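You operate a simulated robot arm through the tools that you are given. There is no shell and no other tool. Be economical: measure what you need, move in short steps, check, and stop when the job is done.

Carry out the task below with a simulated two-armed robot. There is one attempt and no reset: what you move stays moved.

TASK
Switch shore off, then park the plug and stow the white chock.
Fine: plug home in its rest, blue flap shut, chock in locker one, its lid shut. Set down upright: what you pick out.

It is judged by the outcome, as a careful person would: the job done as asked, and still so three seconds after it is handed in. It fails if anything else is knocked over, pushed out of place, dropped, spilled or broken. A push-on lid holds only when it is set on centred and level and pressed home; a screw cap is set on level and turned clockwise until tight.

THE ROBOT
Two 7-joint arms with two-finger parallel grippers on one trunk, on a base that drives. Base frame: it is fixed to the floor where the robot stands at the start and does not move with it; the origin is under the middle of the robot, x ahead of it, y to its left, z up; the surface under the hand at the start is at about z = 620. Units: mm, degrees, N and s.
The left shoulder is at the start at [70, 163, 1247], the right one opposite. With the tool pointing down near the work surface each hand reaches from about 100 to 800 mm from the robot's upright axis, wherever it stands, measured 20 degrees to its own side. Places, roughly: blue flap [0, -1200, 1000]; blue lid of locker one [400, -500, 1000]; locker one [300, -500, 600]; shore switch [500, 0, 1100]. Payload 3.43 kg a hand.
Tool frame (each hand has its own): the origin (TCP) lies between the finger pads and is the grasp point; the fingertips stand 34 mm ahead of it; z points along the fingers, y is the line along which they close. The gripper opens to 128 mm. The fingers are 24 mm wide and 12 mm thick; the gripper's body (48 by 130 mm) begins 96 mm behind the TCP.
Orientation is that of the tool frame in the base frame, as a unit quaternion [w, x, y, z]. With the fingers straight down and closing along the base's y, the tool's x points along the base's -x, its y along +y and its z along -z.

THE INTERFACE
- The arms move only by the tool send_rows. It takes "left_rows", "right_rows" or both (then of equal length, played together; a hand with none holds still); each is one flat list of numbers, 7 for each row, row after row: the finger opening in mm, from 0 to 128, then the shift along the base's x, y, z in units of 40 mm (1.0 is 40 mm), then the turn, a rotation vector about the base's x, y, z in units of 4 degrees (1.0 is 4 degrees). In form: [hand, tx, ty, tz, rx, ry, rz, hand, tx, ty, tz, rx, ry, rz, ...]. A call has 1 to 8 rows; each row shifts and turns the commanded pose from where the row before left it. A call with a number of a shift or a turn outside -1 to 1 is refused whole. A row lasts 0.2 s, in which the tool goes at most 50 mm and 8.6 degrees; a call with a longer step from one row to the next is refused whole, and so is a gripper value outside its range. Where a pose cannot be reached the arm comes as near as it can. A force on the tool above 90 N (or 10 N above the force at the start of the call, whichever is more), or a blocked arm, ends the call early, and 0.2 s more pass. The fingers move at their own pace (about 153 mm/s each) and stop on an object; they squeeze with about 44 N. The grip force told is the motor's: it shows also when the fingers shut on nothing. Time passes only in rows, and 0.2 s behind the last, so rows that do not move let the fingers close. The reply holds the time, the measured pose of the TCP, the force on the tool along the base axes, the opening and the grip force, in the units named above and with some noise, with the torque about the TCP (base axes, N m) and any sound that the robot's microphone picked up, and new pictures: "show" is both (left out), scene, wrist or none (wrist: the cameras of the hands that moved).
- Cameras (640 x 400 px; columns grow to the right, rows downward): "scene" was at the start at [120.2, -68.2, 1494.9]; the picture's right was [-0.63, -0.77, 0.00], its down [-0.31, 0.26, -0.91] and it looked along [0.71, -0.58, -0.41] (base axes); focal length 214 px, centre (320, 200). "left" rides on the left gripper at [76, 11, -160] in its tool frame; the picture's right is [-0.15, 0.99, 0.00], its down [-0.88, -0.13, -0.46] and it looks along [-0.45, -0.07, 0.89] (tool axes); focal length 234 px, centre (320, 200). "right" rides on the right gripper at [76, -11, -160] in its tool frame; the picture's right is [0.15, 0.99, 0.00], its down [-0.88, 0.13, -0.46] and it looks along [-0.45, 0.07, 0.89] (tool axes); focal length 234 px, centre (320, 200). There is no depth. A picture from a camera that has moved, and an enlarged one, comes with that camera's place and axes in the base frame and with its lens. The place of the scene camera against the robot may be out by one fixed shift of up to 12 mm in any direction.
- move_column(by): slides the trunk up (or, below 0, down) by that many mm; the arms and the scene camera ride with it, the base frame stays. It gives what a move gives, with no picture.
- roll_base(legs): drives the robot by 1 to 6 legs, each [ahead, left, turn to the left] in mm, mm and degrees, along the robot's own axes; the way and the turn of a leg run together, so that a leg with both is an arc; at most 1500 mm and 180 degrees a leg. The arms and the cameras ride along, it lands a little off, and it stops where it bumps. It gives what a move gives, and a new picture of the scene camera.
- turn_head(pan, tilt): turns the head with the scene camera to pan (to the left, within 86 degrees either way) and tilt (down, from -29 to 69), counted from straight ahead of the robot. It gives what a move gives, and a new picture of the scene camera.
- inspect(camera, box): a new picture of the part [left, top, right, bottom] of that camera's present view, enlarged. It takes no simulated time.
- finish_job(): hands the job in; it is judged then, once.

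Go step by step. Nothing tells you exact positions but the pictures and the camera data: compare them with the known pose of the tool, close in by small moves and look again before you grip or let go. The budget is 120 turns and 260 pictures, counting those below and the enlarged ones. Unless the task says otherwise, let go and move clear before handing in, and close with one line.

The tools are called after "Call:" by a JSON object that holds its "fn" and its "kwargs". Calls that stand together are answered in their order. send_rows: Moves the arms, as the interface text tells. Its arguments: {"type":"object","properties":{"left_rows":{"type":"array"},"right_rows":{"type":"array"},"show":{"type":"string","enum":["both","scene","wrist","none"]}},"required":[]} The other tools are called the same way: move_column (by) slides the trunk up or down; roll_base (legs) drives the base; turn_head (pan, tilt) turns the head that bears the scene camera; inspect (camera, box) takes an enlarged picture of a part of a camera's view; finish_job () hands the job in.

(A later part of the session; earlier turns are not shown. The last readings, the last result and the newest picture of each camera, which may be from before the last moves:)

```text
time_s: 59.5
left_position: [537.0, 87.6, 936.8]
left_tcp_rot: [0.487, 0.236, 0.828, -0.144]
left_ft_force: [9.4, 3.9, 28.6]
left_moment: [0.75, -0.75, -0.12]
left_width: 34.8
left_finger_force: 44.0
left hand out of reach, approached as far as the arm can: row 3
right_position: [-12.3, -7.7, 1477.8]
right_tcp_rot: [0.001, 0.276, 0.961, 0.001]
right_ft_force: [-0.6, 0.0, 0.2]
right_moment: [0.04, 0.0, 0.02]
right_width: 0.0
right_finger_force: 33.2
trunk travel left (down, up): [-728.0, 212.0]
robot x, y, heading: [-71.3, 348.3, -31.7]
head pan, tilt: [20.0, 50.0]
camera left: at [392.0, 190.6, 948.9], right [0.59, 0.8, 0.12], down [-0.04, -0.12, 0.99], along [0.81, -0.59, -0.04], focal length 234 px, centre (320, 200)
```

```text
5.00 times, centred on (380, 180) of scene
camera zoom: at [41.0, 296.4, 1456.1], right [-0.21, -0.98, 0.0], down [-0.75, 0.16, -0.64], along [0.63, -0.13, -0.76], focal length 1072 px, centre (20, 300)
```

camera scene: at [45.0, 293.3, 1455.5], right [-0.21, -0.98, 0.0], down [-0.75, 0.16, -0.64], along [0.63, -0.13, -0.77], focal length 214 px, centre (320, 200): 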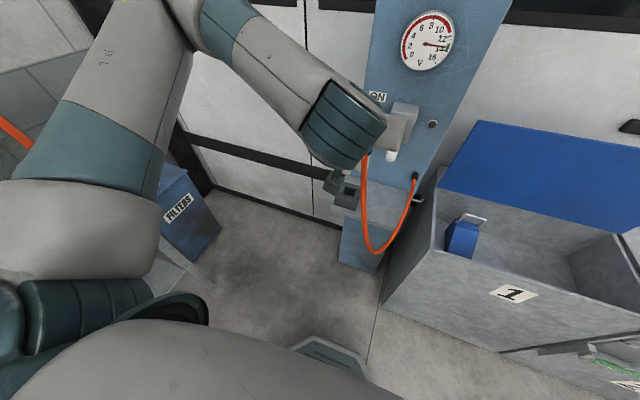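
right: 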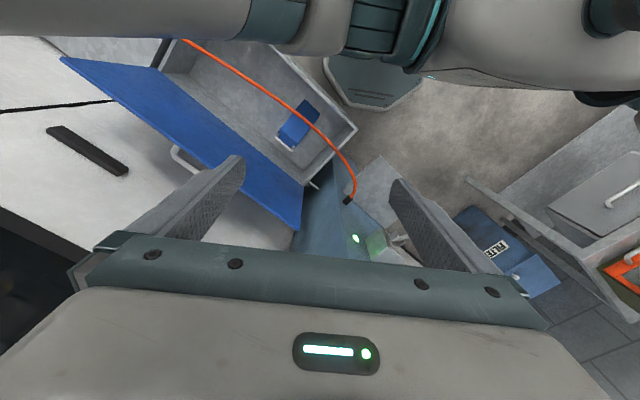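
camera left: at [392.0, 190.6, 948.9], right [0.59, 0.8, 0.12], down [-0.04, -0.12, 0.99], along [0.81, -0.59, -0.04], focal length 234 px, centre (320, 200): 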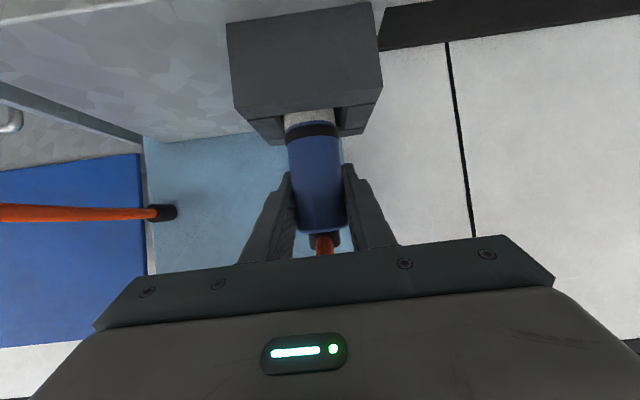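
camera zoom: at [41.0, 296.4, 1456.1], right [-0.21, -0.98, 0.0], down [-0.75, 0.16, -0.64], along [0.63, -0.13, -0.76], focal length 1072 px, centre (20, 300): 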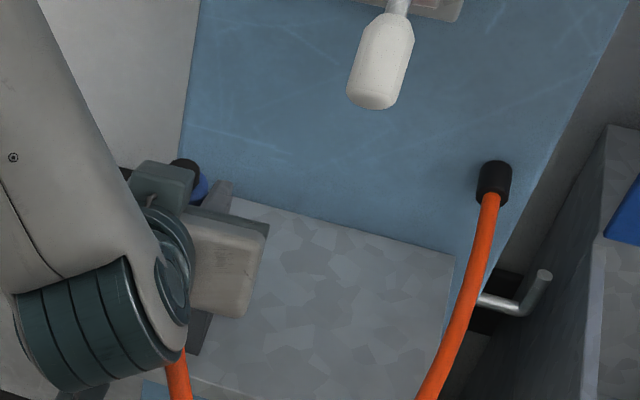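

The plug is seated to its collar. I open the fingers and back straight away slowly.

Call:
{"fn": "send_rows", "kwargs": {"left_rows": [60, 0, 0, 0, 0, 0, 0, 75, 0, 0, 0, 0, 0, 0, 75, -0.2, 0.13, 0, 0, 0, 0, 75, -0.3, 0.19, 0, 0, 0, 0, 75, -0.4, 0.26, 0, 0, 0, 0, 75, 0, 0, 0, 0, 0, 0]}}

Call:
{"fn": "inspect", "kwargs": {"camera": "right", "box": [340, 150, 520, 280]}}

```text
time_s: 60.9
left_position: [497.2, 109.5, 937.1]
left_tcp_rot: [0.485, 0.238, 0.829, -0.144]
left_ft_force: [-0.3, -0.1, -0.1]
left_moment: [0.03, -0.01, -0.01]
left_width: 74.9
left_finger_force: 0.0
left hand out of reach, approached as far as the arm can: row 4
right_position: [-10.0, -9.1, 1476.2]
right_tcp_rot: [-0.002, 0.276, 0.961, 0.002]
right_ft_force: [-0.3, -1.1, 0.7]
right_moment: [-0.01, 0.01, -0.01]
right_width: 0.0
right_finger_force: 33.2
trunk travel left (down, up): [-728.0, 212.0]
robot x, y, heading: [-74.2, 344.3, -31.9]
head pan, tilt: [20.0, 50.0]
camera scene: at [43.6, 294.1, 1455.7], right [-0.21, -0.98, 0.0], down [-0.75, 0.16, -0.64], along [0.63, -0.13, -0.77], focal length 214 px, centre (320, 200)
camera left: at [353.9, 211.9, 949.7], right [0.59, 0.8, 0.12], down [-0.04, -0.12, 0.99], along [0.81, -0.59, -0.04], focal length 234 px, centre (320, 200)
```

scene: 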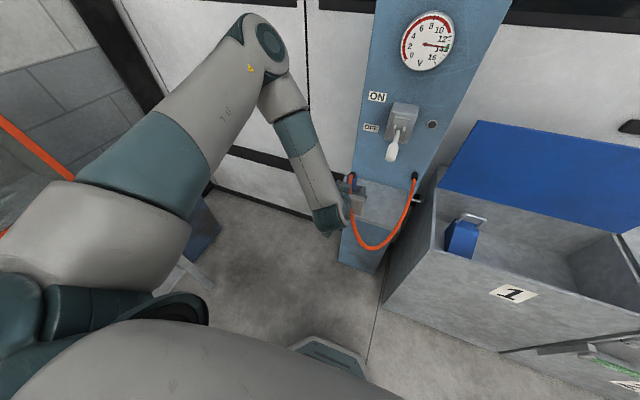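
left: 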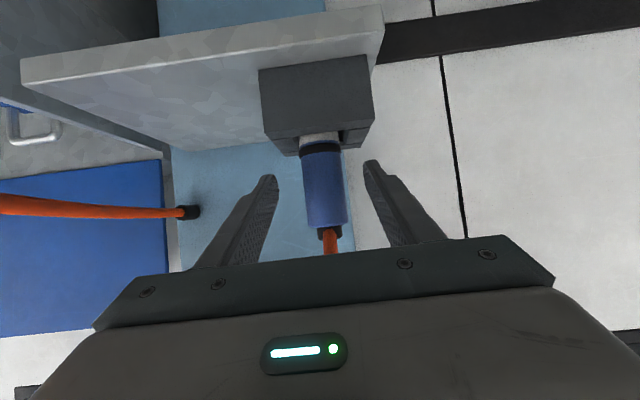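

```text
3.08 times, centred on (430, 215) of right
camera zoom: at [-78.8, 20.7, 1636.4], right [0.4, 0.92, 0.0], down [0.82, -0.36, 0.45], along [0.42, -0.18, -0.89], focal length 720 px, centre (-18, 154)
```

zoom: 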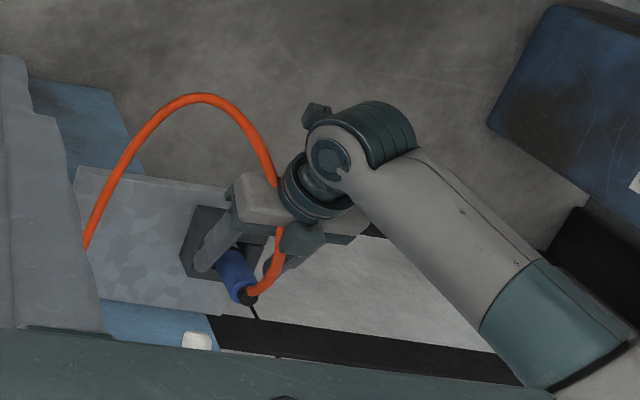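

The plug stays in place. The cable drapes over the hand; I keep backing out, watching.

Call:
{"fn": "send_rows", "kwargs": {"left_rows": [75, -0.5, 0.32, 0, 0, 0, 0, 75, -0.5, 0.32, 0, 0, 0, 0, 75, -0.5, 0.32, 0, 0, 0, 0, 75, 0, 0, 0, 0, 0, 0]}}

Call:
{"fn": "inspect", "kwargs": {"camera": "right", "box": [340, 150, 520, 280]}}

```text
time_s: 61.9
left_position: [436.6, 147.3, 935.7]
left_tcp_rot: [0.485, 0.237, 0.829, -0.144]
left_ft_force: [-0.3, 0.5, -0.8]
left_moment: [0.01, -0.06, 0.02]
left_width: 75.1
left_finger_force: 0.1
right_position: [-9.5, -9.0, 1476.7]
right_tcp_rot: [-0.001, 0.276, 0.961, 0.001]
right_ft_force: [0.0, -0.7, 0.5]
right_moment: [0.01, 0.0, -0.01]
right_width: 0.0
right_finger_force: 32.7
trunk travel left (down, up): [-728.0, 212.0]
robot x, y, heading: [-72.2, 346.6, -32.0]
head pan, tilt: [20.0, 50.0]
camera scene: at [43.2, 294.3, 1455.7], right [-0.21, -0.98, 0.0], down [-0.75, 0.16, -0.64], along [0.63, -0.13, -0.77], focal length 214 px, centre (320, 200)
camera left: at [293.2, 251.6, 948.4], right [0.59, 0.8, 0.12], down [-0.04, -0.12, 0.99], along [0.81, -0.59, -0.04], focal length 234 px, centre (320, 200)
```

scene: 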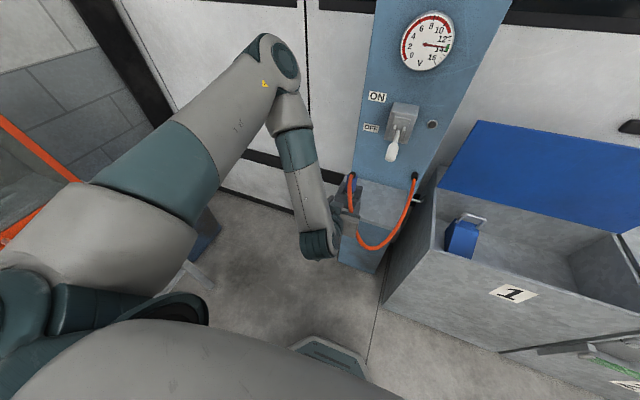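
left: 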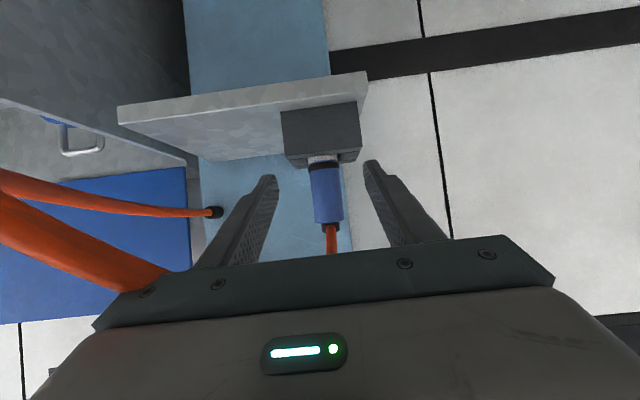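

```text
3.08 times, centred on (430, 215) of right
camera zoom: at [-79.3, 21.0, 1636.5], right [0.4, 0.92, 0.0], down [0.82, -0.36, 0.45], along [0.42, -0.18, -0.89], focal length 720 px, centre (-18, 154)
```

zoom: 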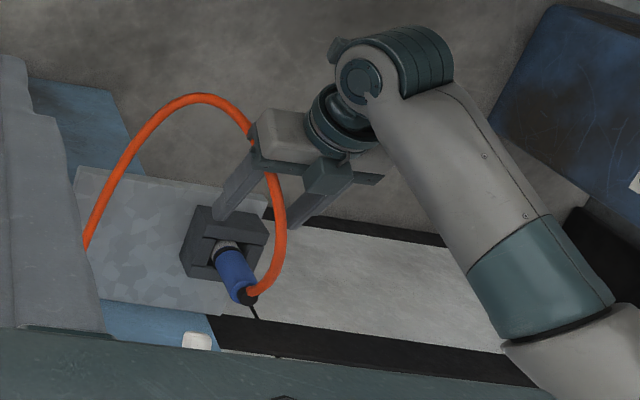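

The cable runs between the open fingers and will slip out of the tips. I keep retreating.

Call:
{"fn": "send_rows", "kwargs": {"left_rows": [110, -0.6, 0.4, 0, 0, 0, 0, 110, -0.6, 0.4, 0, 0, 0, 0, 110, -0.6, 0.4, 0, 0, 0, 0, 110, -0.5, 0.3, 0, 0, 0, 0, 110, 0, 0, 0, 0, 0, 0], "show": "wrist"}}

Call:
{"fn": "inspect", "kwargs": {"camera": "right", "box": [340, 150, 520, 280]}}

```text
time_s: 63.1
left_position: [362.6, 180.4, 921.8]
left_tcp_rot: [0.483, 0.239, 0.829, -0.146]
left_ft_force: [0.4, 0.6, 0.6]
left_moment: [0.01, -0.01, -0.01]
left_width: 110.1
left_finger_force: 0.0
left hand out of reach, approached as far as the arm can: row 3, 4
right_position: [-9.2, -8.9, 1477.2]
right_tcp_rot: [-0.001, 0.275, 0.961, 0.0]
right_ft_force: [-0.1, 0.1, -0.7]
right_moment: [-0.02, 0.01, -0.03]
right_width: 0.2
right_finger_force: 33.5
trunk travel left (down, up): [-728.0, 212.0]
robot x, y, heading: [-75.6, 349.3, -32.1]
head pan, tilt: [20.0, 50.0]
camera left: at [220.8, 285.9, 936.5], right [0.59, 0.8, 0.11], down [-0.03, -0.12, 0.99], along [0.8, -0.59, -0.04], focal length 234 px, centre (320, 200)
```

left: 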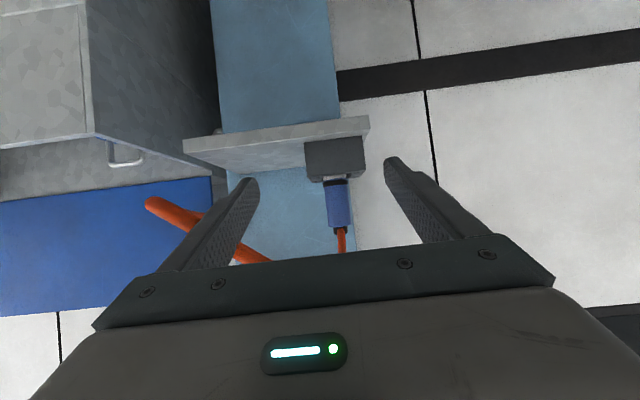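

```text
3.08 times, centred on (430, 215) of right
camera zoom: at [-78.7, 21.7, 1636.6], right [0.4, 0.92, 0.0], down [0.82, -0.36, 0.45], along [0.42, -0.18, -0.89], focal length 720 px, centre (-18, 154)
```

zoom: 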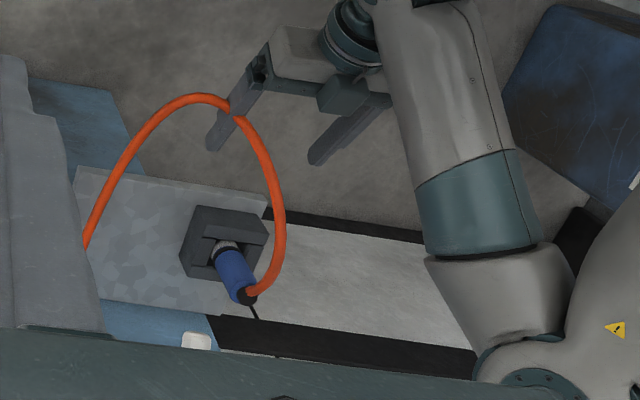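

The hand is at its inner reach limit, so I back the base to clear the cable fully.

Call:
{"fn": "roll_base", "kwargs": {"legs": [[-110, 0, 0]]}}

Call:
{"fn": "inspect", "kwargs": {"camera": "scene", "box": [280, 80, 480, 260]}}

Call:
{"fn": "inspect", "kwargs": {"camera": "left", "box": [160, 60, 480, 260]}}

```text
time_s: 64.3
left_position: [267.0, 239.1, 923.6]
left_tcp_rot: [0.482, 0.241, 0.829, -0.148]
left_ft_force: [0.2, 0.3, -0.6]
left_moment: [0.01, -0.01, 0.0]
left_width: 110.0
left_finger_force: 0.0
right_position: [-106.9, 49.7, 1477.8]
right_tcp_rot: [-0.001, 0.276, 0.961, 0.002]
right_ft_force: [-0.5, 0.3, 0.3]
right_moment: [0.02, -0.01, 0.01]
right_width: 0.3
right_finger_force: 33.4
trunk travel left (down, up): [-728.0, 212.0]
robot x, y, heading: [-167.6, 408.8, -32.0]
head pan, tilt: [20.0, 50.0]
camera scene: at [-52.2, 353.7, 1455.6], right [-0.21, -0.98, 0.0], down [-0.75, 0.16, -0.64], along [0.63, -0.13, -0.77], focal length 214 px, centre (320, 200)
```

scene: 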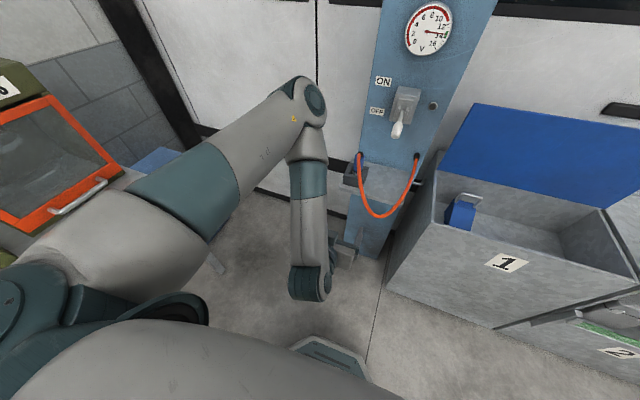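

```text
2.22 times, centred on (380, 170) of scene
camera zoom: at [-52.2, 353.7, 1455.6], right [-0.21, -0.98, 0.0], down [-0.75, 0.16, -0.64], along [0.63, -0.13, -0.77], focal length 477 px, centre (187, 267)
```

zoom: 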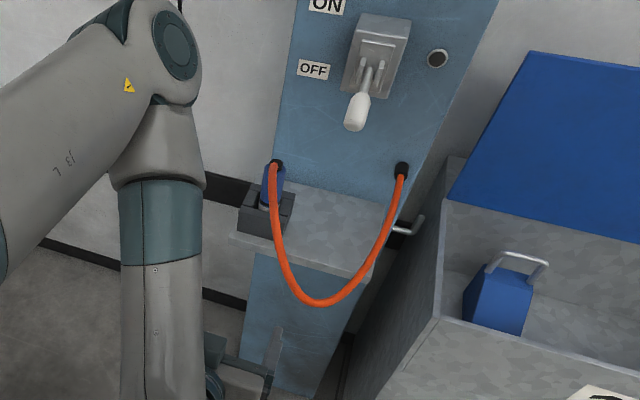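

```text
2.00 times, centred on (320, 160) of left
camera zoom: at [124.9, 344.6, 936.3], right [0.6, 0.79, 0.12], down [-0.03, -0.12, 0.99], along [0.8, -0.6, -0.04], focal length 468 px, centre (320, 280)
```

zoom: 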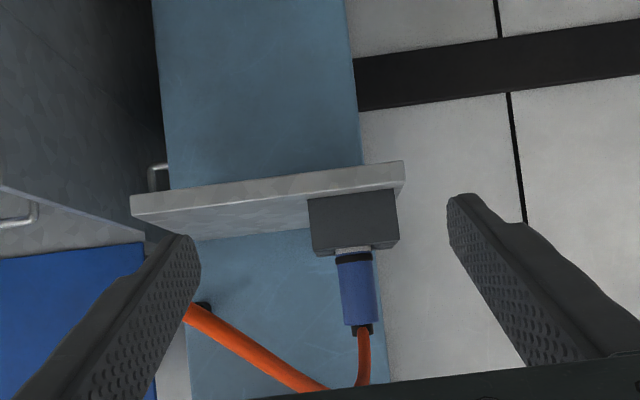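

The plug is parked upright, lever OFF. Next the flap: I return the left hand to vertical and higher, then drive back to the inlet.

Call:
{"fn": "send_rows", "kwargs": {"left_rows": [60, 0, 0, 0.6, 0.53, 0.84, 0, 60, 0, 0, 0.6, 0.53, 0.84, 0, 60, 0, 0, 0.6, 0.53, 0.84, 0, 60, 0, 0, 0.6, 0.53, 0.84, 0, 60, 0, 0, 0.6, 0.53, 0.84, 0, 60, 0, 0, 0.6, 0.53, 0.84, 0, 60, 0, 0, 0.6, 0.53, 0.84, 0, 60, 0, 0, 0.6, 0.53, 0.84, 0], "show": "none"}}

Call:
{"fn": "send_rows", "kwargs": {"left_rows": [60, 0, 0, 0.8, 0.53, 0.84, 0, 60, 0, 0, 0.8, 0.53, 0.84, 0, 60, 0, 0, 0.8, 0.53, 0.84, 0, 60, 0, 0, 0.8, 0.53, 0.84, 0, 60, 0, 0, 0.8, 0.53, 0.84, 0, 60, 0, 0, 0.8, 0.53, 0.84, 0, 60, 0, 0, 0.8, 0.53, 0.84, 0], "show": "none"}}

Call:
{"fn": "roll_base", "kwargs": {"legs": [[150, -650, 0], [147, -655, 0]]}}

```text
time_s: 66.1
left_position: [280.0, 207.8, 1094.4]
left_tcp_rot: [0.236, 0.267, 0.931, -0.076]
left_ft_force: [0.0, 0.2, 0.1]
left_moment: [-0.01, 0.01, 0.01]
left_width: 60.1
left_finger_force: 0.0
left hand out of reach, approached as far as the arm can: row 1, 2, 3, 4
right_position: [-107.4, 51.1, 1476.4]
right_tcp_rot: [0.0, 0.276, 0.961, 0.001]
right_ft_force: [-1.2, 0.7, 0.1]
right_moment: [0.01, 0.0, -0.01]
right_width: 0.0
right_finger_force: 33.3
trunk travel left (down, up): [-728.0, 212.0]
robot x, y, heading: [-169.7, 410.0, -32.0]
head pan, tilt: [20.0, 50.0]
```

```text
time_s: 67.7
left_position: [277.2, 204.7, 1318.7]
left_tcp_rot: [0.006, 0.275, 0.961, -0.009]
left_ft_force: [1.3, 0.1, -0.3]
left_moment: [0.02, 0.0, 0.03]
left_width: 59.8
left_finger_force: 0.1
right_position: [-106.1, 50.1, 1477.2]
right_tcp_rot: [-0.002, 0.276, 0.961, 0.001]
right_ft_force: [-1.2, 0.0, -0.3]
right_moment: [-0.01, -0.01, 0.0]
right_width: 0.1
right_finger_force: 33.0
trunk travel left (down, up): [-728.0, 212.0]
robot x, y, heading: [-168.4, 406.2, -31.8]
head pan, tilt: [20.0, 50.0]
```

```text
time_s: 74.8
left_position: [-161.0, -1072.9, 1318.6]
left_tcp_rot: [0.007, 0.264, 0.964, -0.009]
left_ft_force: [-0.2, -0.3, 0.1]
left_moment: [-0.03, -0.01, 0.03]
left_width: 60.0
left_finger_force: 0.2
right_position: [-540.8, -1235.5, 1477.2]
right_tcp_rot: [0.0, 0.265, 0.964, 0.001]
right_ft_force: [-0.5, -0.8, -0.4]
right_moment: [0.0, 0.01, 0.03]
right_width: 0.0
right_finger_force: 32.6
trunk travel left (down, up): [-728.0, 212.0]
robot x, y, heading: [-610.9, -882.4, -30.6]
head pan, tilt: [20.0, 50.0]
camera scene: at [-494.2, -930.8, 1455.7], right [-0.19, -0.98, 0.0], down [-0.75, 0.14, -0.64], along [0.63, -0.12, -0.77], focal length 214 px, centre (320, 200)
```

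scene: 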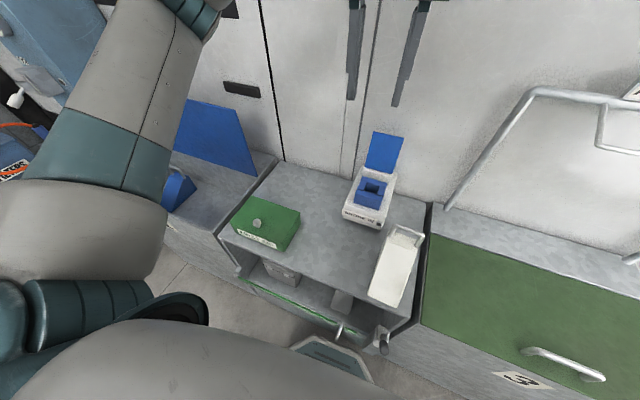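

I straighten the base by -2° and look at the flap closely with the head and left wrist camera.

Call:
{"fn": "roll_base", "kwargs": {"legs": [[0, 0, -2]]}}

Call:
{"fn": "turn_head", "kwargs": {"pan": -5, "tilt": 40}}

Call:
{"fn": "inspect", "kwargs": {"camera": "scene", "box": [260, 120, 400, 280]}}

Call:
{"fn": "inspect", "kwargs": {"camera": "left", "box": [160, 30, 480, 260]}}

```text
time_s: 75.6
left_position: [-166.7, -1087.3, 1317.7]
left_tcp_rot: [0.007, 0.28, 0.96, -0.009]
left_ft_force: [-0.7, 1.1, -0.2]
left_moment: [0.02, 0.0, -0.04]
left_width: 60.0
left_finger_force: 0.1
right_position: [-552.2, -1237.0, 1476.0]
right_tcp_rot: [-0.001, 0.283, 0.959, 0.0]
right_ft_force: [0.3, -0.3, -0.5]
right_moment: [-0.01, 0.03, -0.02]
right_width: 0.2
right_finger_force: 33.0
trunk travel left (down, up): [-728.0, 212.0]
robot x, y, heading: [-611.9, -880.0, -32.6]
head pan, tilt: [20.0, 50.0]
camera scene: at [-494.9, -934.9, 1455.6], right [-0.22, -0.98, 0.0], down [-0.75, 0.17, -0.64], along [0.63, -0.14, -0.77], focal length 214 px, centre (320, 200)
```

scene: 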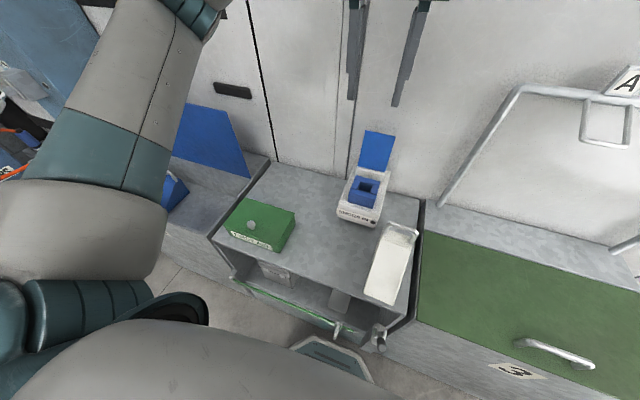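

```text
time_s: 76.5
left_position: [-168.1, -1088.5, 1318.6]
left_tcp_rot: [0.006, 0.28, 0.96, -0.01]
left_ft_force: [-1.0, -0.6, 0.2]
left_moment: [-0.01, 0.0, -0.03]
left_width: 59.8
left_finger_force: 0.2
right_position: [-553.0, -1238.8, 1476.3]
right_tcp_rot: [0.0, 0.282, 0.96, 0.001]
right_ft_force: [-0.4, -0.7, 0.5]
right_moment: [0.0, 0.01, 0.0]
right_width: 0.3
right_finger_force: 33.1
trunk travel left (down, up): [-728.0, 212.0]
robot x, y, heading: [-610.7, -882.1, -32.8]
head pan, tilt: [-5.0, 40.0]
camera scene: at [-503.9, -970.6, 1469.9], right [-0.61, -0.79, 0.0], down [-0.51, 0.39, -0.77], along [0.61, -0.47, -0.64], focal length 214 px, centre (320, 200)
```

scene: 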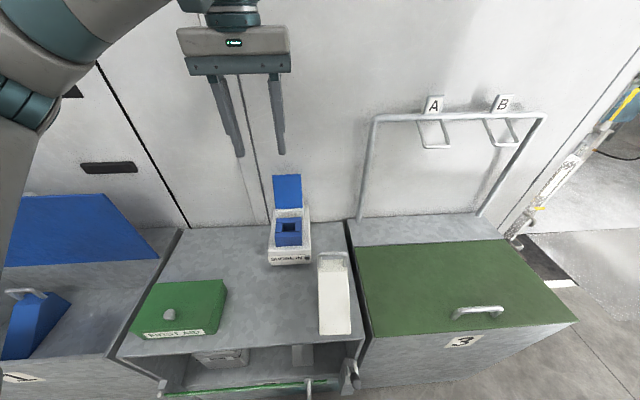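

```text
2.50 times, centred on (330, 200) of scene
camera zoom: at [-503.9, -970.6, 1469.9], right [-0.61, -0.79, 0.0], down [-0.51, 0.39, -0.77], along [0.61, -0.47, -0.64], focal length 536 px, centre (295, 200)
```

zoom: 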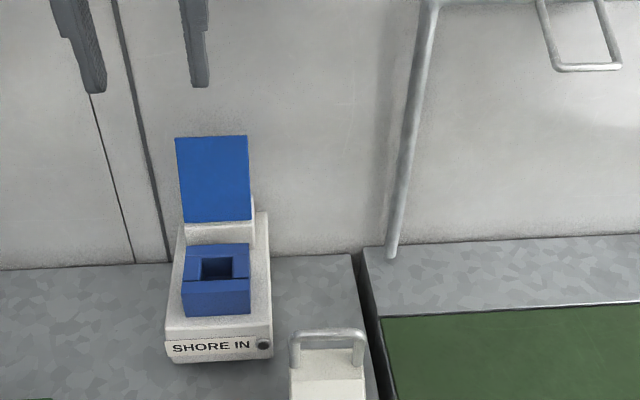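

```text
1.74 times, centred on (320, 145) of left
camera zoom: at [-227.8, -1035.2, 1477.3], right [0.66, 0.76, -0.01], down [0.67, -0.57, 0.47], along [0.35, -0.32, -0.88], focal length 407 px, centre (320, 296)
```

zoom: 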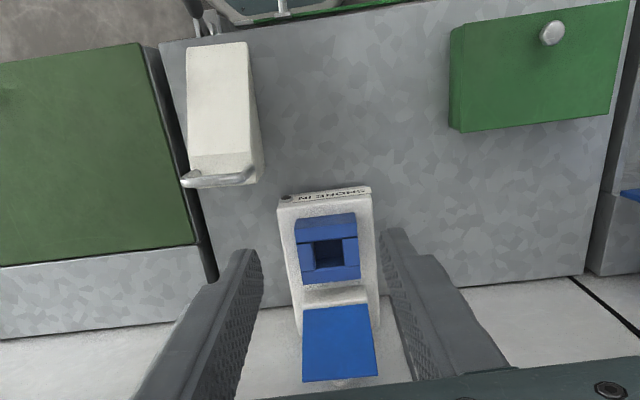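

The flap leans back ~17° (base near (7,-1219,960), top (36,-1240,1079), ~92 mm wide). I'll grip it by its two side edges with the left hand pitched forward, so I approach above it first.

Call:
{"fn": "send_rows", "kwargs": {"left_rows": [115, 0.55, -0.41, -0.5, -0.54, -0.84, 0, 115, 0.55, -0.41, -0.5, -0.54, -0.84, 0, 115, 0.55, -0.41, -0.5, -0.54, -0.84, 0, 115, 0.55, -0.41, -0.5, -0.54, -0.84, 0, 115, 0.55, -0.41, -0.5, -0.54, -0.84, 0, 115, 0.55, -0.41, -0.5, -0.54, -0.84, 0, 115, 0.55, -0.41, -0.5, -0.54, -0.84, 0, 115, 0, 0, 0, 0, 0, 0]}}

```text
time_s: 78.3
left_position: [-12.1, -1203.6, 1178.3]
left_tcp_rot: [0.239, 0.273, 0.929, -0.078]
left_ft_force: [-0.8, 0.0, -0.3]
left_moment: [0.02, 0.01, 0.02]
left_width: 114.6
left_finger_force: 0.0
right_position: [-553.6, -1237.6, 1476.6]
right_tcp_rot: [-0.001, 0.282, 0.959, 0.001]
right_ft_force: [0.3, -1.3, 1.2]
right_moment: [0.01, -0.07, 0.01]
right_width: 0.0
right_finger_force: 32.8
trunk travel left (down, up): [-728.0, 212.0]
robot x, y, heading: [-608.6, -881.5, -32.8]
head pan, tilt: [-5.0, 40.0]
camera scene: at [-504.0, -970.2, 1469.9], right [-0.61, -0.79, 0.0], down [-0.51, 0.39, -0.77], along [0.61, -0.47, -0.64], focal length 214 px, centre (320, 200)
camera left: at [-126.4, -1115.6, 1282.9], right [0.65, 0.76, 0.06], down [0.4, -0.4, 0.83], along [0.65, -0.51, -0.56], focal length 234 px, centre (320, 200)
```

scene: 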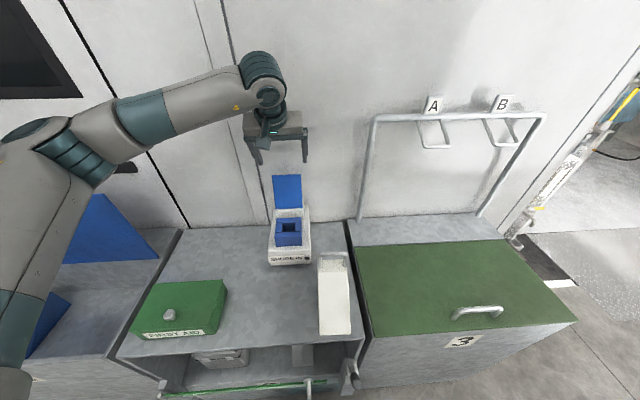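
left: 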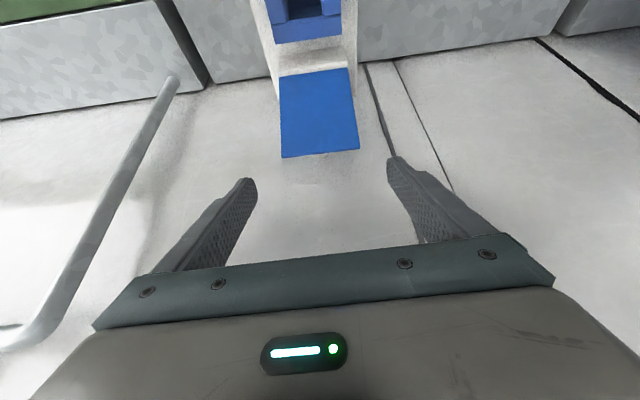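

Well centred laterally. I descend to straddle the flap.

Call:
{"fn": "send_rows", "kwargs": {"left_rows": [115, 0.25, -0.19, -0.95, 0, 0, 0, 115, 0.25, -0.19, -0.95, 0, 0, 0, 115, 0.25, -0.19, -0.9, 0, 0, 0, 115, 0, 0, 0, 0, 0, 0]}}

Call:
{"fn": "inspect", "kwargs": {"camera": "scene", "box": [230, 120, 350, 270]}}

```text
time_s: 79.3
left_position: [16.7, -1226.2, 1066.6]
left_tcp_rot: [0.238, 0.273, 0.929, -0.078]
left_ft_force: [-0.5, 0.2, -0.6]
left_moment: [-0.01, 0.02, 0.03]
left_width: 114.8
left_finger_force: 0.0
right_position: [-552.6, -1239.1, 1476.2]
right_tcp_rot: [0.0, 0.282, 0.959, 0.001]
right_ft_force: [0.3, 0.2, 0.2]
right_moment: [-0.01, 0.0, -0.02]
right_width: 0.0
right_finger_force: 33.0
trunk travel left (down, up): [-728.0, 212.0]
robot x, y, heading: [-611.2, -882.0, -32.6]
head pan, tilt: [-5.0, 40.0]
camera scene: at [-503.8, -970.4, 1469.9], right [-0.61, -0.79, 0.0], down [-0.51, 0.39, -0.77], along [0.61, -0.47, -0.64], focal length 214 px, centre (320, 200)
camera left: at [-98.2, -1137.4, 1170.9], right [0.65, 0.76, 0.06], down [0.4, -0.4, 0.83], along [0.65, -0.51, -0.56], focal length 234 px, centre (320, 200)
```

scene: 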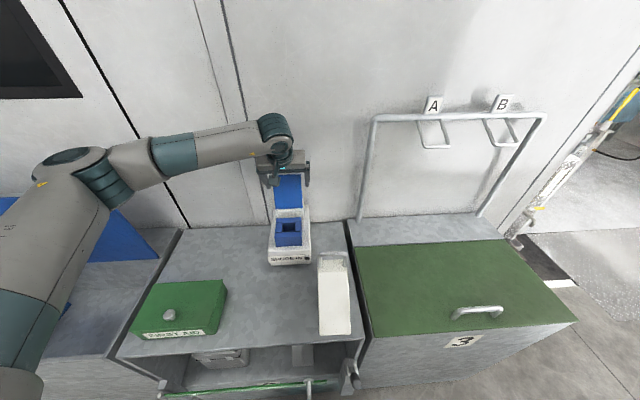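
left: 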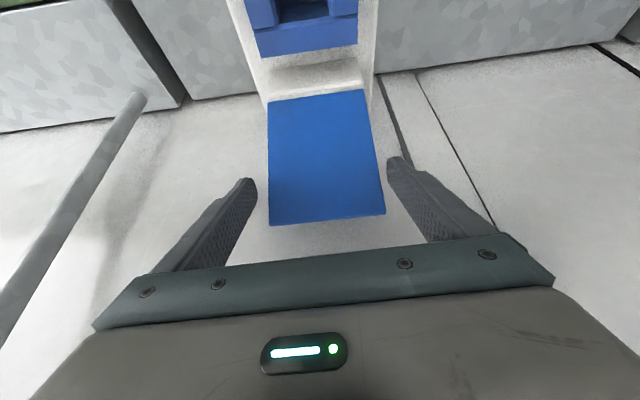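

```text
2.67 times, centred on (290, 195) of scene
camera zoom: at [-503.8, -970.4, 1469.9], right [-0.61, -0.79, 0.0], down [-0.51, 0.39, -0.77], along [0.61, -0.47, -0.64], focal length 572 px, centre (400, 213)
```

zoom: 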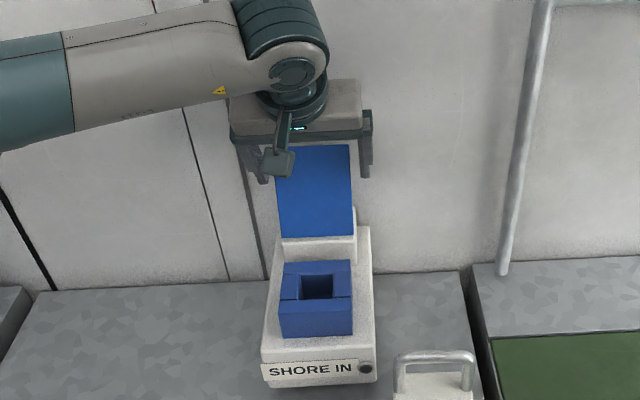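

The flap sits between the fingers, tips ~12 mm past it. I close gently on its side edges.

Call:
{"fn": "send_rows", "kwargs": {"left_rows": [98, 0, 0, 0, 0, 0, 0, 80, 0, 0, 0, 0, 0, 0, 70, 0, 0, 0, 0, 0, 0, 70, 0, 0, 0, 0, 0, 0], "show": "wrist"}}

```text
time_s: 80.3
left_position: [17.9, -1222.9, 1066.1]
left_tcp_rot: [0.239, 0.271, 0.929, -0.076]
left_ft_force: [6.0, 9.1, 1.1]
left_moment: [2.23, -1.35, 0.48]
left_width: 95.5
left_finger_force: 45.0
right_position: [-552.3, -1238.1, 1476.4]
right_tcp_rot: [0.0, 0.281, 0.96, 0.0]
right_ft_force: [0.1, 0.0, -0.2]
right_moment: [-0.03, 0.01, -0.02]
right_width: 0.0
right_finger_force: 32.6
trunk travel left (down, up): [-728.0, 212.0]
robot x, y, heading: [-614.2, -881.4, -32.7]
head pan, tilt: [-5.0, 40.0]
camera left: at [-97.0, -1135.7, 1170.8], right [0.64, 0.76, 0.06], down [0.4, -0.4, 0.83], along [0.65, -0.51, -0.56], focal length 234 px, centre (320, 200)
```

left: 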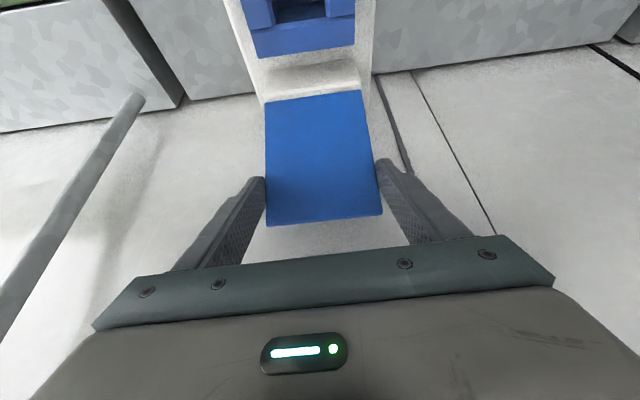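

Gripped. I swing the flap forward along its hinge arc.

Call:
{"fn": "send_rows", "kwargs": {"left_rows": [70, -0.533, 0.341, 0.09, 0, 0, 0, 70, -0.484, 0.31, -0.075, 0, 0, 0, 70, -0.453, 0.29, -0.225, 0, 0, 0, 70, 0, 0, 0, 0, 0, 0]}}

```text
time_s: 81.3
left_position: [-45.2, -1193.0, 1058.3]
left_tcp_rot: [0.238, 0.274, 0.929, -0.077]
left_ft_force: [1.0, 0.8, 0.1]
left_moment: [-0.02, 0.03, -0.02]
left_width: 69.8
left_finger_force: 0.1
right_position: [-555.6, -1241.4, 1477.2]
right_tcp_rot: [0.0, 0.282, 0.959, 0.002]
right_ft_force: [-0.6, 0.9, -0.5]
right_moment: [0.0, -0.02, 0.0]
right_width: 0.0
right_finger_force: 32.9
trunk travel left (down, up): [-728.0, 212.0]
robot x, y, heading: [-611.6, -879.5, -32.8]
head pan, tilt: [-5.0, 40.0]
camera scene: at [-505.6, -972.7, 1469.8], right [-0.61, -0.79, 0.0], down [-0.51, 0.39, -0.77], along [0.61, -0.47, -0.64], focal length 214 px, centre (320, 200)
camera left: at [-159.4, -1103.5, 1161.6], right [0.65, 0.76, 0.06], down [0.4, -0.4, 0.83], along [0.65, -0.51, -0.56], focal length 234 px, centre (320, 200)
```

scene: 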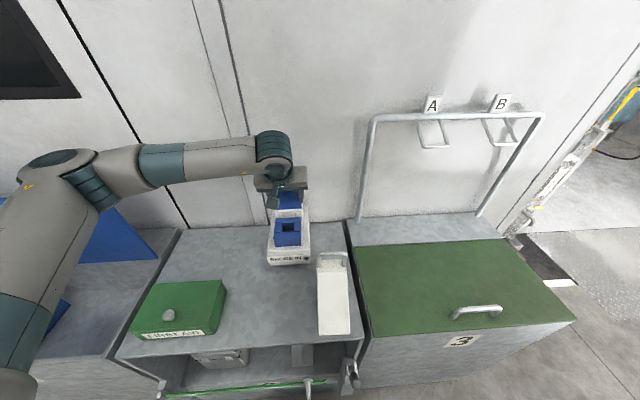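
left: 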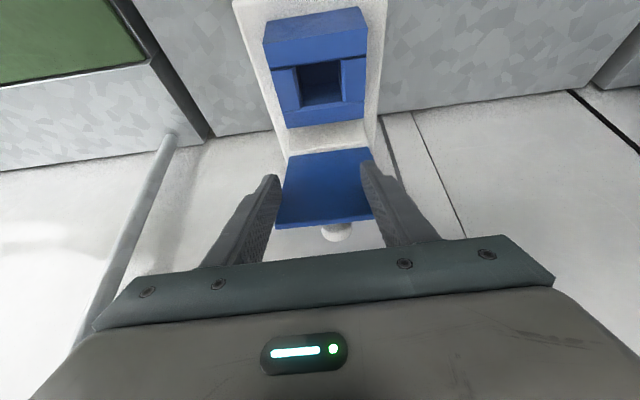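

The flap slipped out. I'll regrip deeper with the fingers nearly vertical, and rotate the hand together with the flap; first lift, straighten and reposition above it.

Call:
{"fn": "send_rows", "kwargs": {"left_rows": [118, 0, 0, 0.7, 0.54, 0.84, 0, 118, 0, 0, 0.7, 0.54, 0.84, 0, 118, 0, 0, 0.7, 0.54, 0.84, 0, 118, 0, 0, 0.7, 0.54, 0.84, 0, 118, 0, 0, 0.7, 0.54, 0.84, 0, 118, 0.6, -0.33, 0, 0, 0, 0, 118, 0.6, -0.33, 0, 0, 0, 0, 118, 0.6, -0.33, 0, 0, 0, 0], "show": "wrist"}}

Call:
{"fn": "inspect", "kwargs": {"camera": "scene", "box": [230, 120, 350, 270]}}

```text
time_s: 83.1
left_position: [28.4, -1227.0, 1197.1]
left_tcp_rot: [0.074, 0.28, 0.957, -0.028]
left_ft_force: [-0.2, -0.3, 0.1]
left_moment: [-0.01, 0.02, -0.03]
left_width: 118.0
left_finger_force: 0.1
right_position: [-553.2, -1239.6, 1476.7]
right_tcp_rot: [-0.001, 0.282, 0.959, 0.0]
right_ft_force: [-0.4, 0.4, 0.3]
right_moment: [-0.02, -0.01, -0.02]
right_width: 0.3
right_finger_force: 33.4
trunk travel left (down, up): [-728.0, 212.0]
robot x, y, heading: [-613.5, -883.0, -32.6]
head pan, tilt: [-5.0, 40.0]
camera left: at [-48.6, -1162.7, 1344.5], right [0.66, 0.75, 0.01], down [0.61, -0.53, 0.59], along [0.45, -0.38, -0.81], focal length 234 px, centre (320, 200)
```

left: 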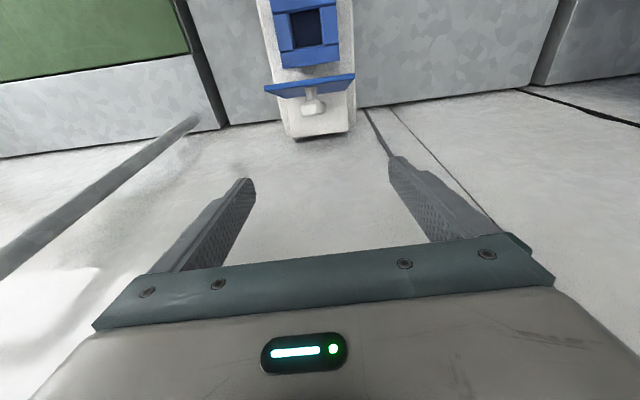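

```text
2.67 times, centred on (290, 195) of scene
camera zoom: at [-503.7, -971.4, 1469.8], right [-0.61, -0.79, 0.0], down [-0.51, 0.39, -0.77], along [0.61, -0.47, -0.64], focal length 572 px, centre (400, 213)
```

zoom: 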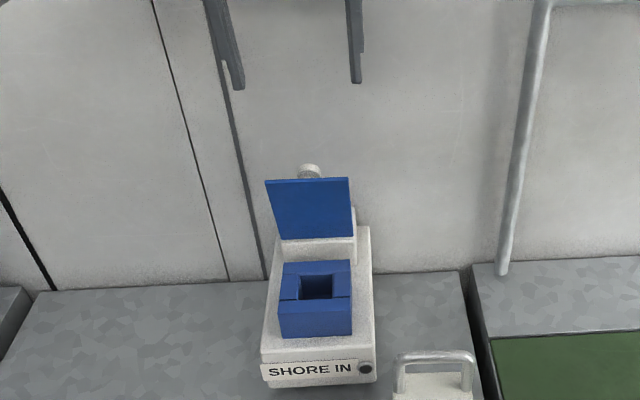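

The flap actually stayed ~16° forward of vertical (friction hinge), with a knob on its outer face now visible. I'll go down behind it with fingers straddling the knob and push it forward.

Call:
{"fn": "send_rows", "kwargs": {"left_rows": [62, -0.05, -0.17, 0, 0, 0, 0, 62, 0, 0, -0.8, 0, 0, 0, 62, 0, 0, -0.8, 0, 0, 0, 62, 0, 0, -0.8, 0, 0, 0, 62, 0, 0, -0.6, 0, 0, 0, 62, 0, 0, 0, 0, 0, 0]}}

```text
time_s: 84.5
left_position: [27.9, -1230.7, 1075.3]
left_tcp_rot: [0.074, 0.28, 0.957, -0.028]
left_ft_force: [0.4, 0.4, -0.2]
left_moment: [-0.02, -0.02, 0.02]
left_width: 61.9
left_finger_force: 0.0
right_position: [-552.9, -1238.0, 1476.7]
right_tcp_rot: [0.0, 0.282, 0.959, 0.002]
right_ft_force: [0.7, 0.0, -0.1]
right_moment: [0.02, 0.01, 0.0]
right_width: 0.2
right_finger_force: 33.1
trunk travel left (down, up): [-728.0, 212.0]
robot x, y, heading: [-609.8, -885.7, -32.5]
head pan, tilt: [-5.0, 40.0]
camera scene: at [-504.0, -970.4, 1469.9], right [-0.61, -0.79, 0.0], down [-0.51, 0.39, -0.77], along [0.61, -0.47, -0.64], focal length 214 px, centre (320, 200)
camera left: at [-50.6, -1166.7, 1222.2], right [0.66, 0.76, 0.01], down [0.61, -0.53, 0.59], along [0.45, -0.38, -0.81], focal length 234 px, centre (320, 200)
```

scene: 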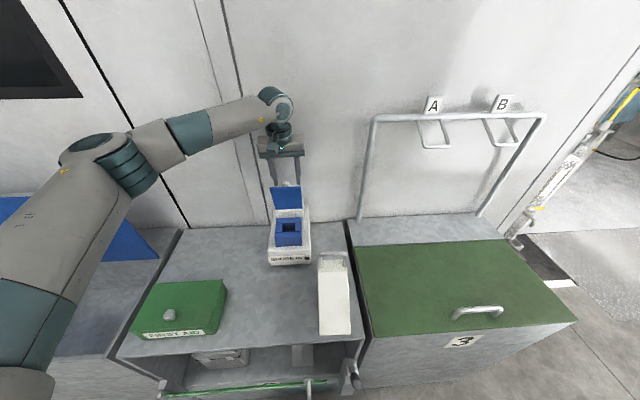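
left: 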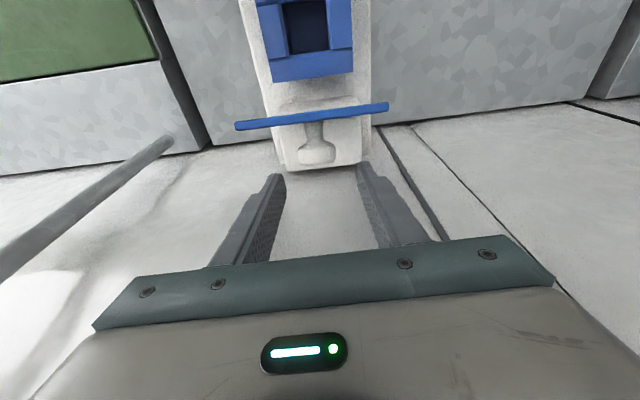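

I push it toward the robot.

Call:
{"fn": "send_rows", "kwargs": {"left_rows": [62, -0.42, 0.27, 0, 0, 0, 0, 62, -0.42, 0.27, 0, 0, 0, 0, 62, -0.42, 0.27, 0, 0, 0, 0, 62, -0.42, 0.27, 0, 0, 0, 0, 62, -0.42, 0.27, 0, 0, 0, 0, 62, 0, 0, 0, 0, 0, 0]}}

```text
time_s: 85.9
left_position: [-56.4, -1181.0, 1079.8]
left_tcp_rot: [0.074, 0.28, 0.957, -0.029]
left_ft_force: [0.7, -0.2, 0.2]
left_moment: [0.0, 0.0, 0.0]
left_width: 62.1
left_finger_force: 0.1
right_position: [-554.5, -1239.6, 1476.0]
right_tcp_rot: [-0.002, 0.283, 0.959, 0.001]
right_ft_force: [-0.1, 0.1, 0.0]
right_moment: [0.0, -0.01, 0.03]
right_width: 0.2
right_finger_force: 32.8
trunk travel left (down, up): [-728.0, 212.0]
robot x, y, heading: [-613.7, -882.3, -32.7]
head pan, tilt: [-5.0, 40.0]
camera scene: at [-503.4, -970.9, 1469.8], right [-0.61, -0.79, 0.0], down [-0.51, 0.39, -0.77], along [0.61, -0.47, -0.64], focal length 214 px, centre (320, 200)
camera left: at [-134.3, -1117.0, 1225.5], right [0.66, 0.76, 0.01], down [0.61, -0.53, 0.59], along [0.45, -0.38, -0.81], focal length 234 px, centre (320, 200)
```

scene: 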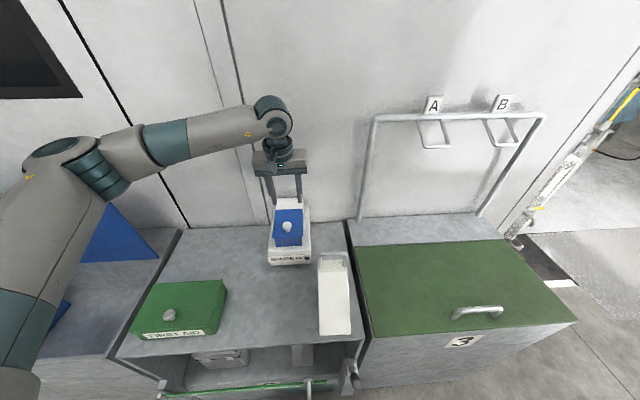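
left: 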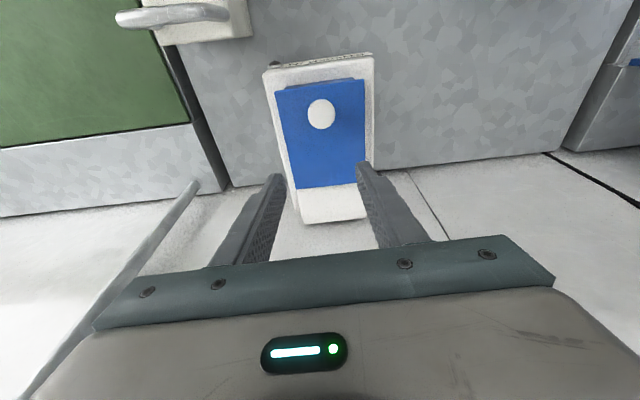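

The flap fell shut. I zoom to check it lies flat, then press it.

Call:
{"fn": "inspect", "kwargs": {"camera": "scene", "box": [250, 180, 330, 280]}}

Call:
{"fn": "inspect", "kwargs": {"camera": "left", "box": [240, 40, 400, 230]}}

```text
4.00 times, centred on (290, 230) of scene
camera zoom: at [-503.4, -970.9, 1469.8], right [-0.61, -0.79, 0.0], down [-0.51, 0.39, -0.77], along [0.61, -0.47, -0.64], focal length 858 px, centre (440, 80)
```

zoom: 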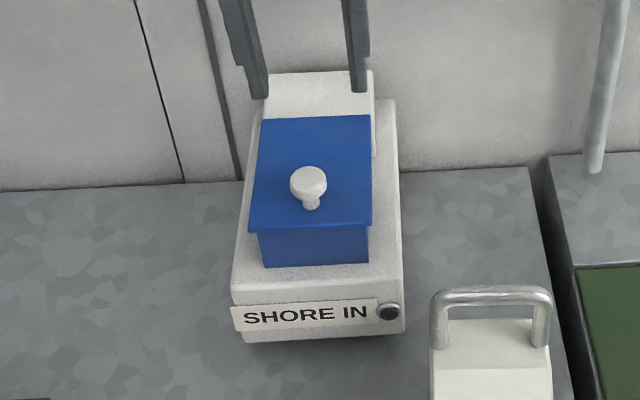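

```text
2.11 times, centred on (320, 135) of left
camera zoom: at [-134.3, -1117.0, 1225.5], right [0.66, 0.76, 0.01], down [0.61, -0.53, 0.59], along [0.45, -0.38, -0.81], focal length 493 px, centre (320, 337)
```

zoom: 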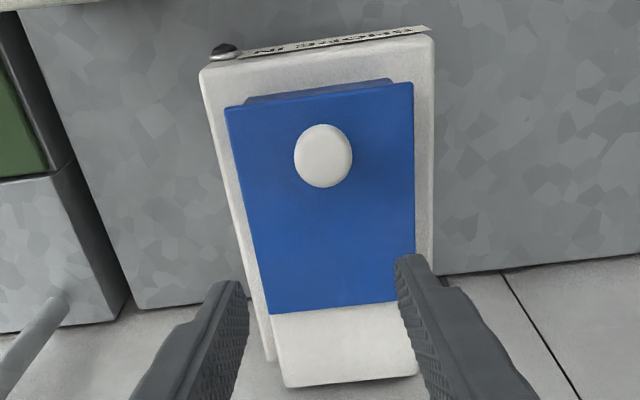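

The flap lies flat on the socket. I give its knob a gentle press to make sure it's home.

Call:
{"fn": "send_rows", "kwargs": {"left_rows": [0, -0.4, 0.35, 0.2, 0, 0, 0, 0, -0.4, 0.35, 0, 0, 0, 0, 0, 0, 0, -0.5, 0, 0, 0, 0, 0, 0, -0.5, 0, 0, 0, 0, 0, 0, -0.3, 0, 0, 0, 0, 0, 0, -0.15, 0, 0, 0, 0, 0, 0, 0, 0, 0, 0]}}

```text
time_s: 87.5
left_position: [-88.4, -1152.2, 1028.3]
left_tcp_rot: [0.073, 0.279, 0.957, -0.029]
left_ft_force: [-0.2, -0.6, -0.4]
left_moment: [0.02, 0.01, 0.01]
left_width: 0.1
left_finger_force: 33.2
right_position: [-552.2, -1238.3, 1476.6]
right_tcp_rot: [0.0, 0.282, 0.959, 0.001]
right_ft_force: [0.1, -0.1, -0.2]
right_moment: [0.02, -0.02, 0.0]
right_width: 0.0
right_finger_force: 32.8
trunk travel left (down, up): [-728.0, 212.0]
robot x, y, heading: [-612.0, -882.5, -32.9]
head pan, tilt: [-5.0, 40.0]
camera scene: at [-503.8, -970.4, 1469.9], right [-0.61, -0.79, 0.0], down [-0.51, 0.39, -0.77], along [0.61, -0.47, -0.64], focal length 214 px, centre (320, 200)
camera left: at [-165.8, -1087.3, 1174.2], right [0.66, 0.76, 0.01], down [0.61, -0.53, 0.59], along [0.45, -0.38, -0.81], focal length 234 px, centre (320, 200)
```

scene: 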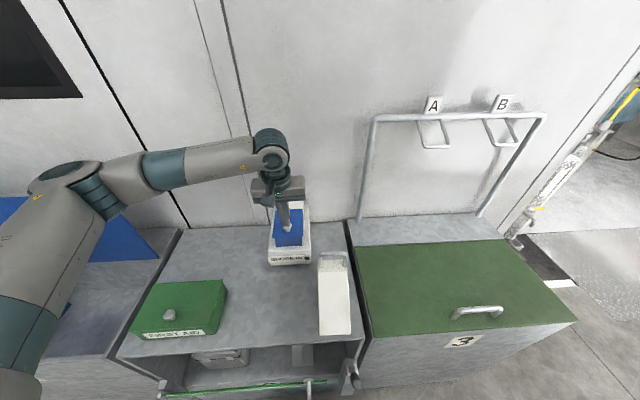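
left: 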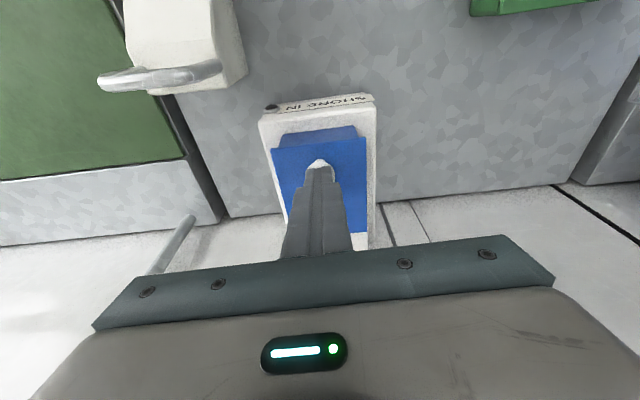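

Not yet in contact; a few mm more.

Call:
{"fn": "send_rows", "kwargs": {"left_rows": [0, 0, 0, -0.12, 0, 0, 0, 0, 0, 0, -0.12, 0, 0, 0, 0, 0, 0, -0.1, 0, 0, 0, 0, 0, 0, 0, 0, 0, 0], "show": "none"}}

```text
time_s: 88.5
left_position: [-89.2, -1153.1, 1019.0]
left_tcp_rot: [0.077, 0.278, 0.957, -0.03]
left_ft_force: [8.0, -0.6, 39.5]
left_moment: [-0.02, -0.36, -0.11]
left_width: 0.0
left_finger_force: 32.9
right_position: [-556.5, -1236.9, 1477.3]
right_tcp_rot: [0.0, 0.283, 0.959, 0.001]
right_ft_force: [-0.5, 0.0, -0.1]
right_moment: [0.04, -0.03, -0.03]
right_width: 0.2
right_finger_force: 33.0
trunk travel left (down, up): [-728.0, 212.0]
robot x, y, heading: [-614.2, -881.3, -32.5]
head pan, tilt: [-5.0, 40.0]
```

Pressed home with ~40 N. I retract the left hand up and to the left, then bring the right hand over the chock.

Call:
{"fn": "send_rows", "kwargs": {"left_rows": [0, 0, 0, 1, 0, 0, 0, 0, 0, 0, 1, 0, 0, 0, 0, 0, 0, 1, 0, 0, 0, 0, 0, 0, 1, 0, 0, 0, 0, -0.25, 0.9, 0.5, 0, 0, 0, 0, -0.25, 0.9, 0.5, 0, 0, 0, 0, -0.25, 0.9, 0.5, 0, 0, 0, 0, -0.25, 0.9, 0.5, 0, 0, 0], "show": "none"}}

Call:
{"fn": "send_rows", "kwargs": {"right_rows": [120, 0.94, 0.08, -0.6, 0, 0, 0, 120, 0.94, 0.08, -0.6, 0, 0, 0, 120, 0.94, 0.08, -0.6, 0, 0, 0, 120, 0.94, 0.08, -0.6, 0, 0, 0, 120, 0.94, 0.08, -0.6, 0, 0, 0, 120, 0.94, 0.08, -0.6, 0, 0, 0, 120, 0.94, 0.08, -0.6, 0, 0, 0, 120, 0.94, 0.08, -0.6, 0, 0, 0]}}

```text
time_s: 90.3
left_position: [-129.5, -1006.6, 1254.5]
left_tcp_rot: [0.074, 0.279, 0.957, -0.03]
left_ft_force: [-0.2, -0.2, 0.2]
left_moment: [0.0, -0.01, -0.03]
left_width: 0.0
left_finger_force: 33.2
right_position: [-554.3, -1236.0, 1477.9]
right_tcp_rot: [-0.001, 0.282, 0.959, 0.001]
right_ft_force: [0.4, 0.2, -0.1]
right_moment: [-0.04, -0.05, 0.0]
right_width: 0.1
right_finger_force: 32.5
trunk travel left (down, up): [-728.0, 212.0]
robot x, y, heading: [-610.7, -884.1, -32.7]
head pan, tilt: [-5.0, 40.0]
```

```text
time_s: 92.1
left_position: [-126.7, -1009.0, 1253.7]
left_tcp_rot: [0.073, 0.279, 0.957, -0.029]
left_ft_force: [-0.6, -0.2, -0.4]
left_moment: [0.03, 0.0, 0.0]
left_width: 0.1
left_finger_force: 33.0
right_position: [-251.7, -1211.8, 1281.5]
right_tcp_rot: [-0.003, 0.282, 0.959, 0.0]
right_ft_force: [1.1, -0.4, 0.1]
right_moment: [-0.03, 0.02, -0.01]
right_width: 120.0
right_finger_force: 0.0
trunk travel left (down, up): [-728.0, 212.0]
robot x, y, heading: [-613.4, -881.2, -33.0]
head pan, tilt: [-5.0, 40.0]
camera scene: at [-501.6, -970.5, 1469.7], right [-0.61, -0.79, 0.0], down [-0.51, 0.39, -0.77], along [0.61, -0.47, -0.64], focal length 214 px, centre (320, 200)
camera right: at [-320.1, -1180.2, 1442.3], right [0.41, 0.91, 0.0], down [0.81, -0.37, 0.45], along [0.41, -0.19, -0.89], focal length 234 px, centre (320, 200)
```

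scene: 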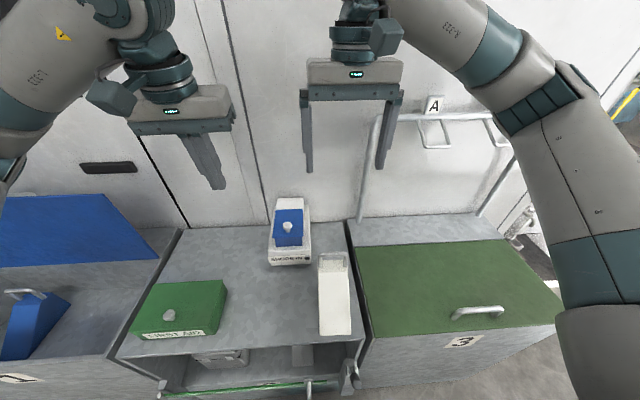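
right: 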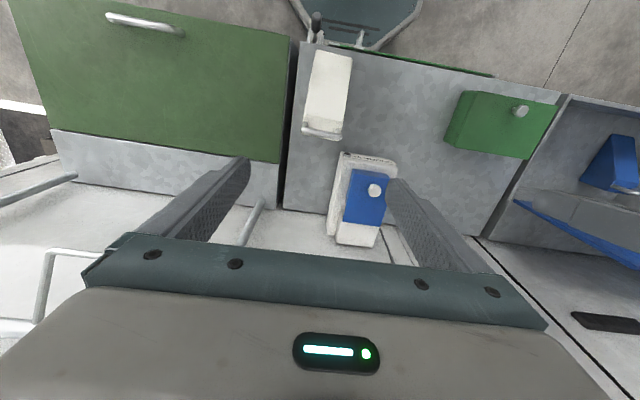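

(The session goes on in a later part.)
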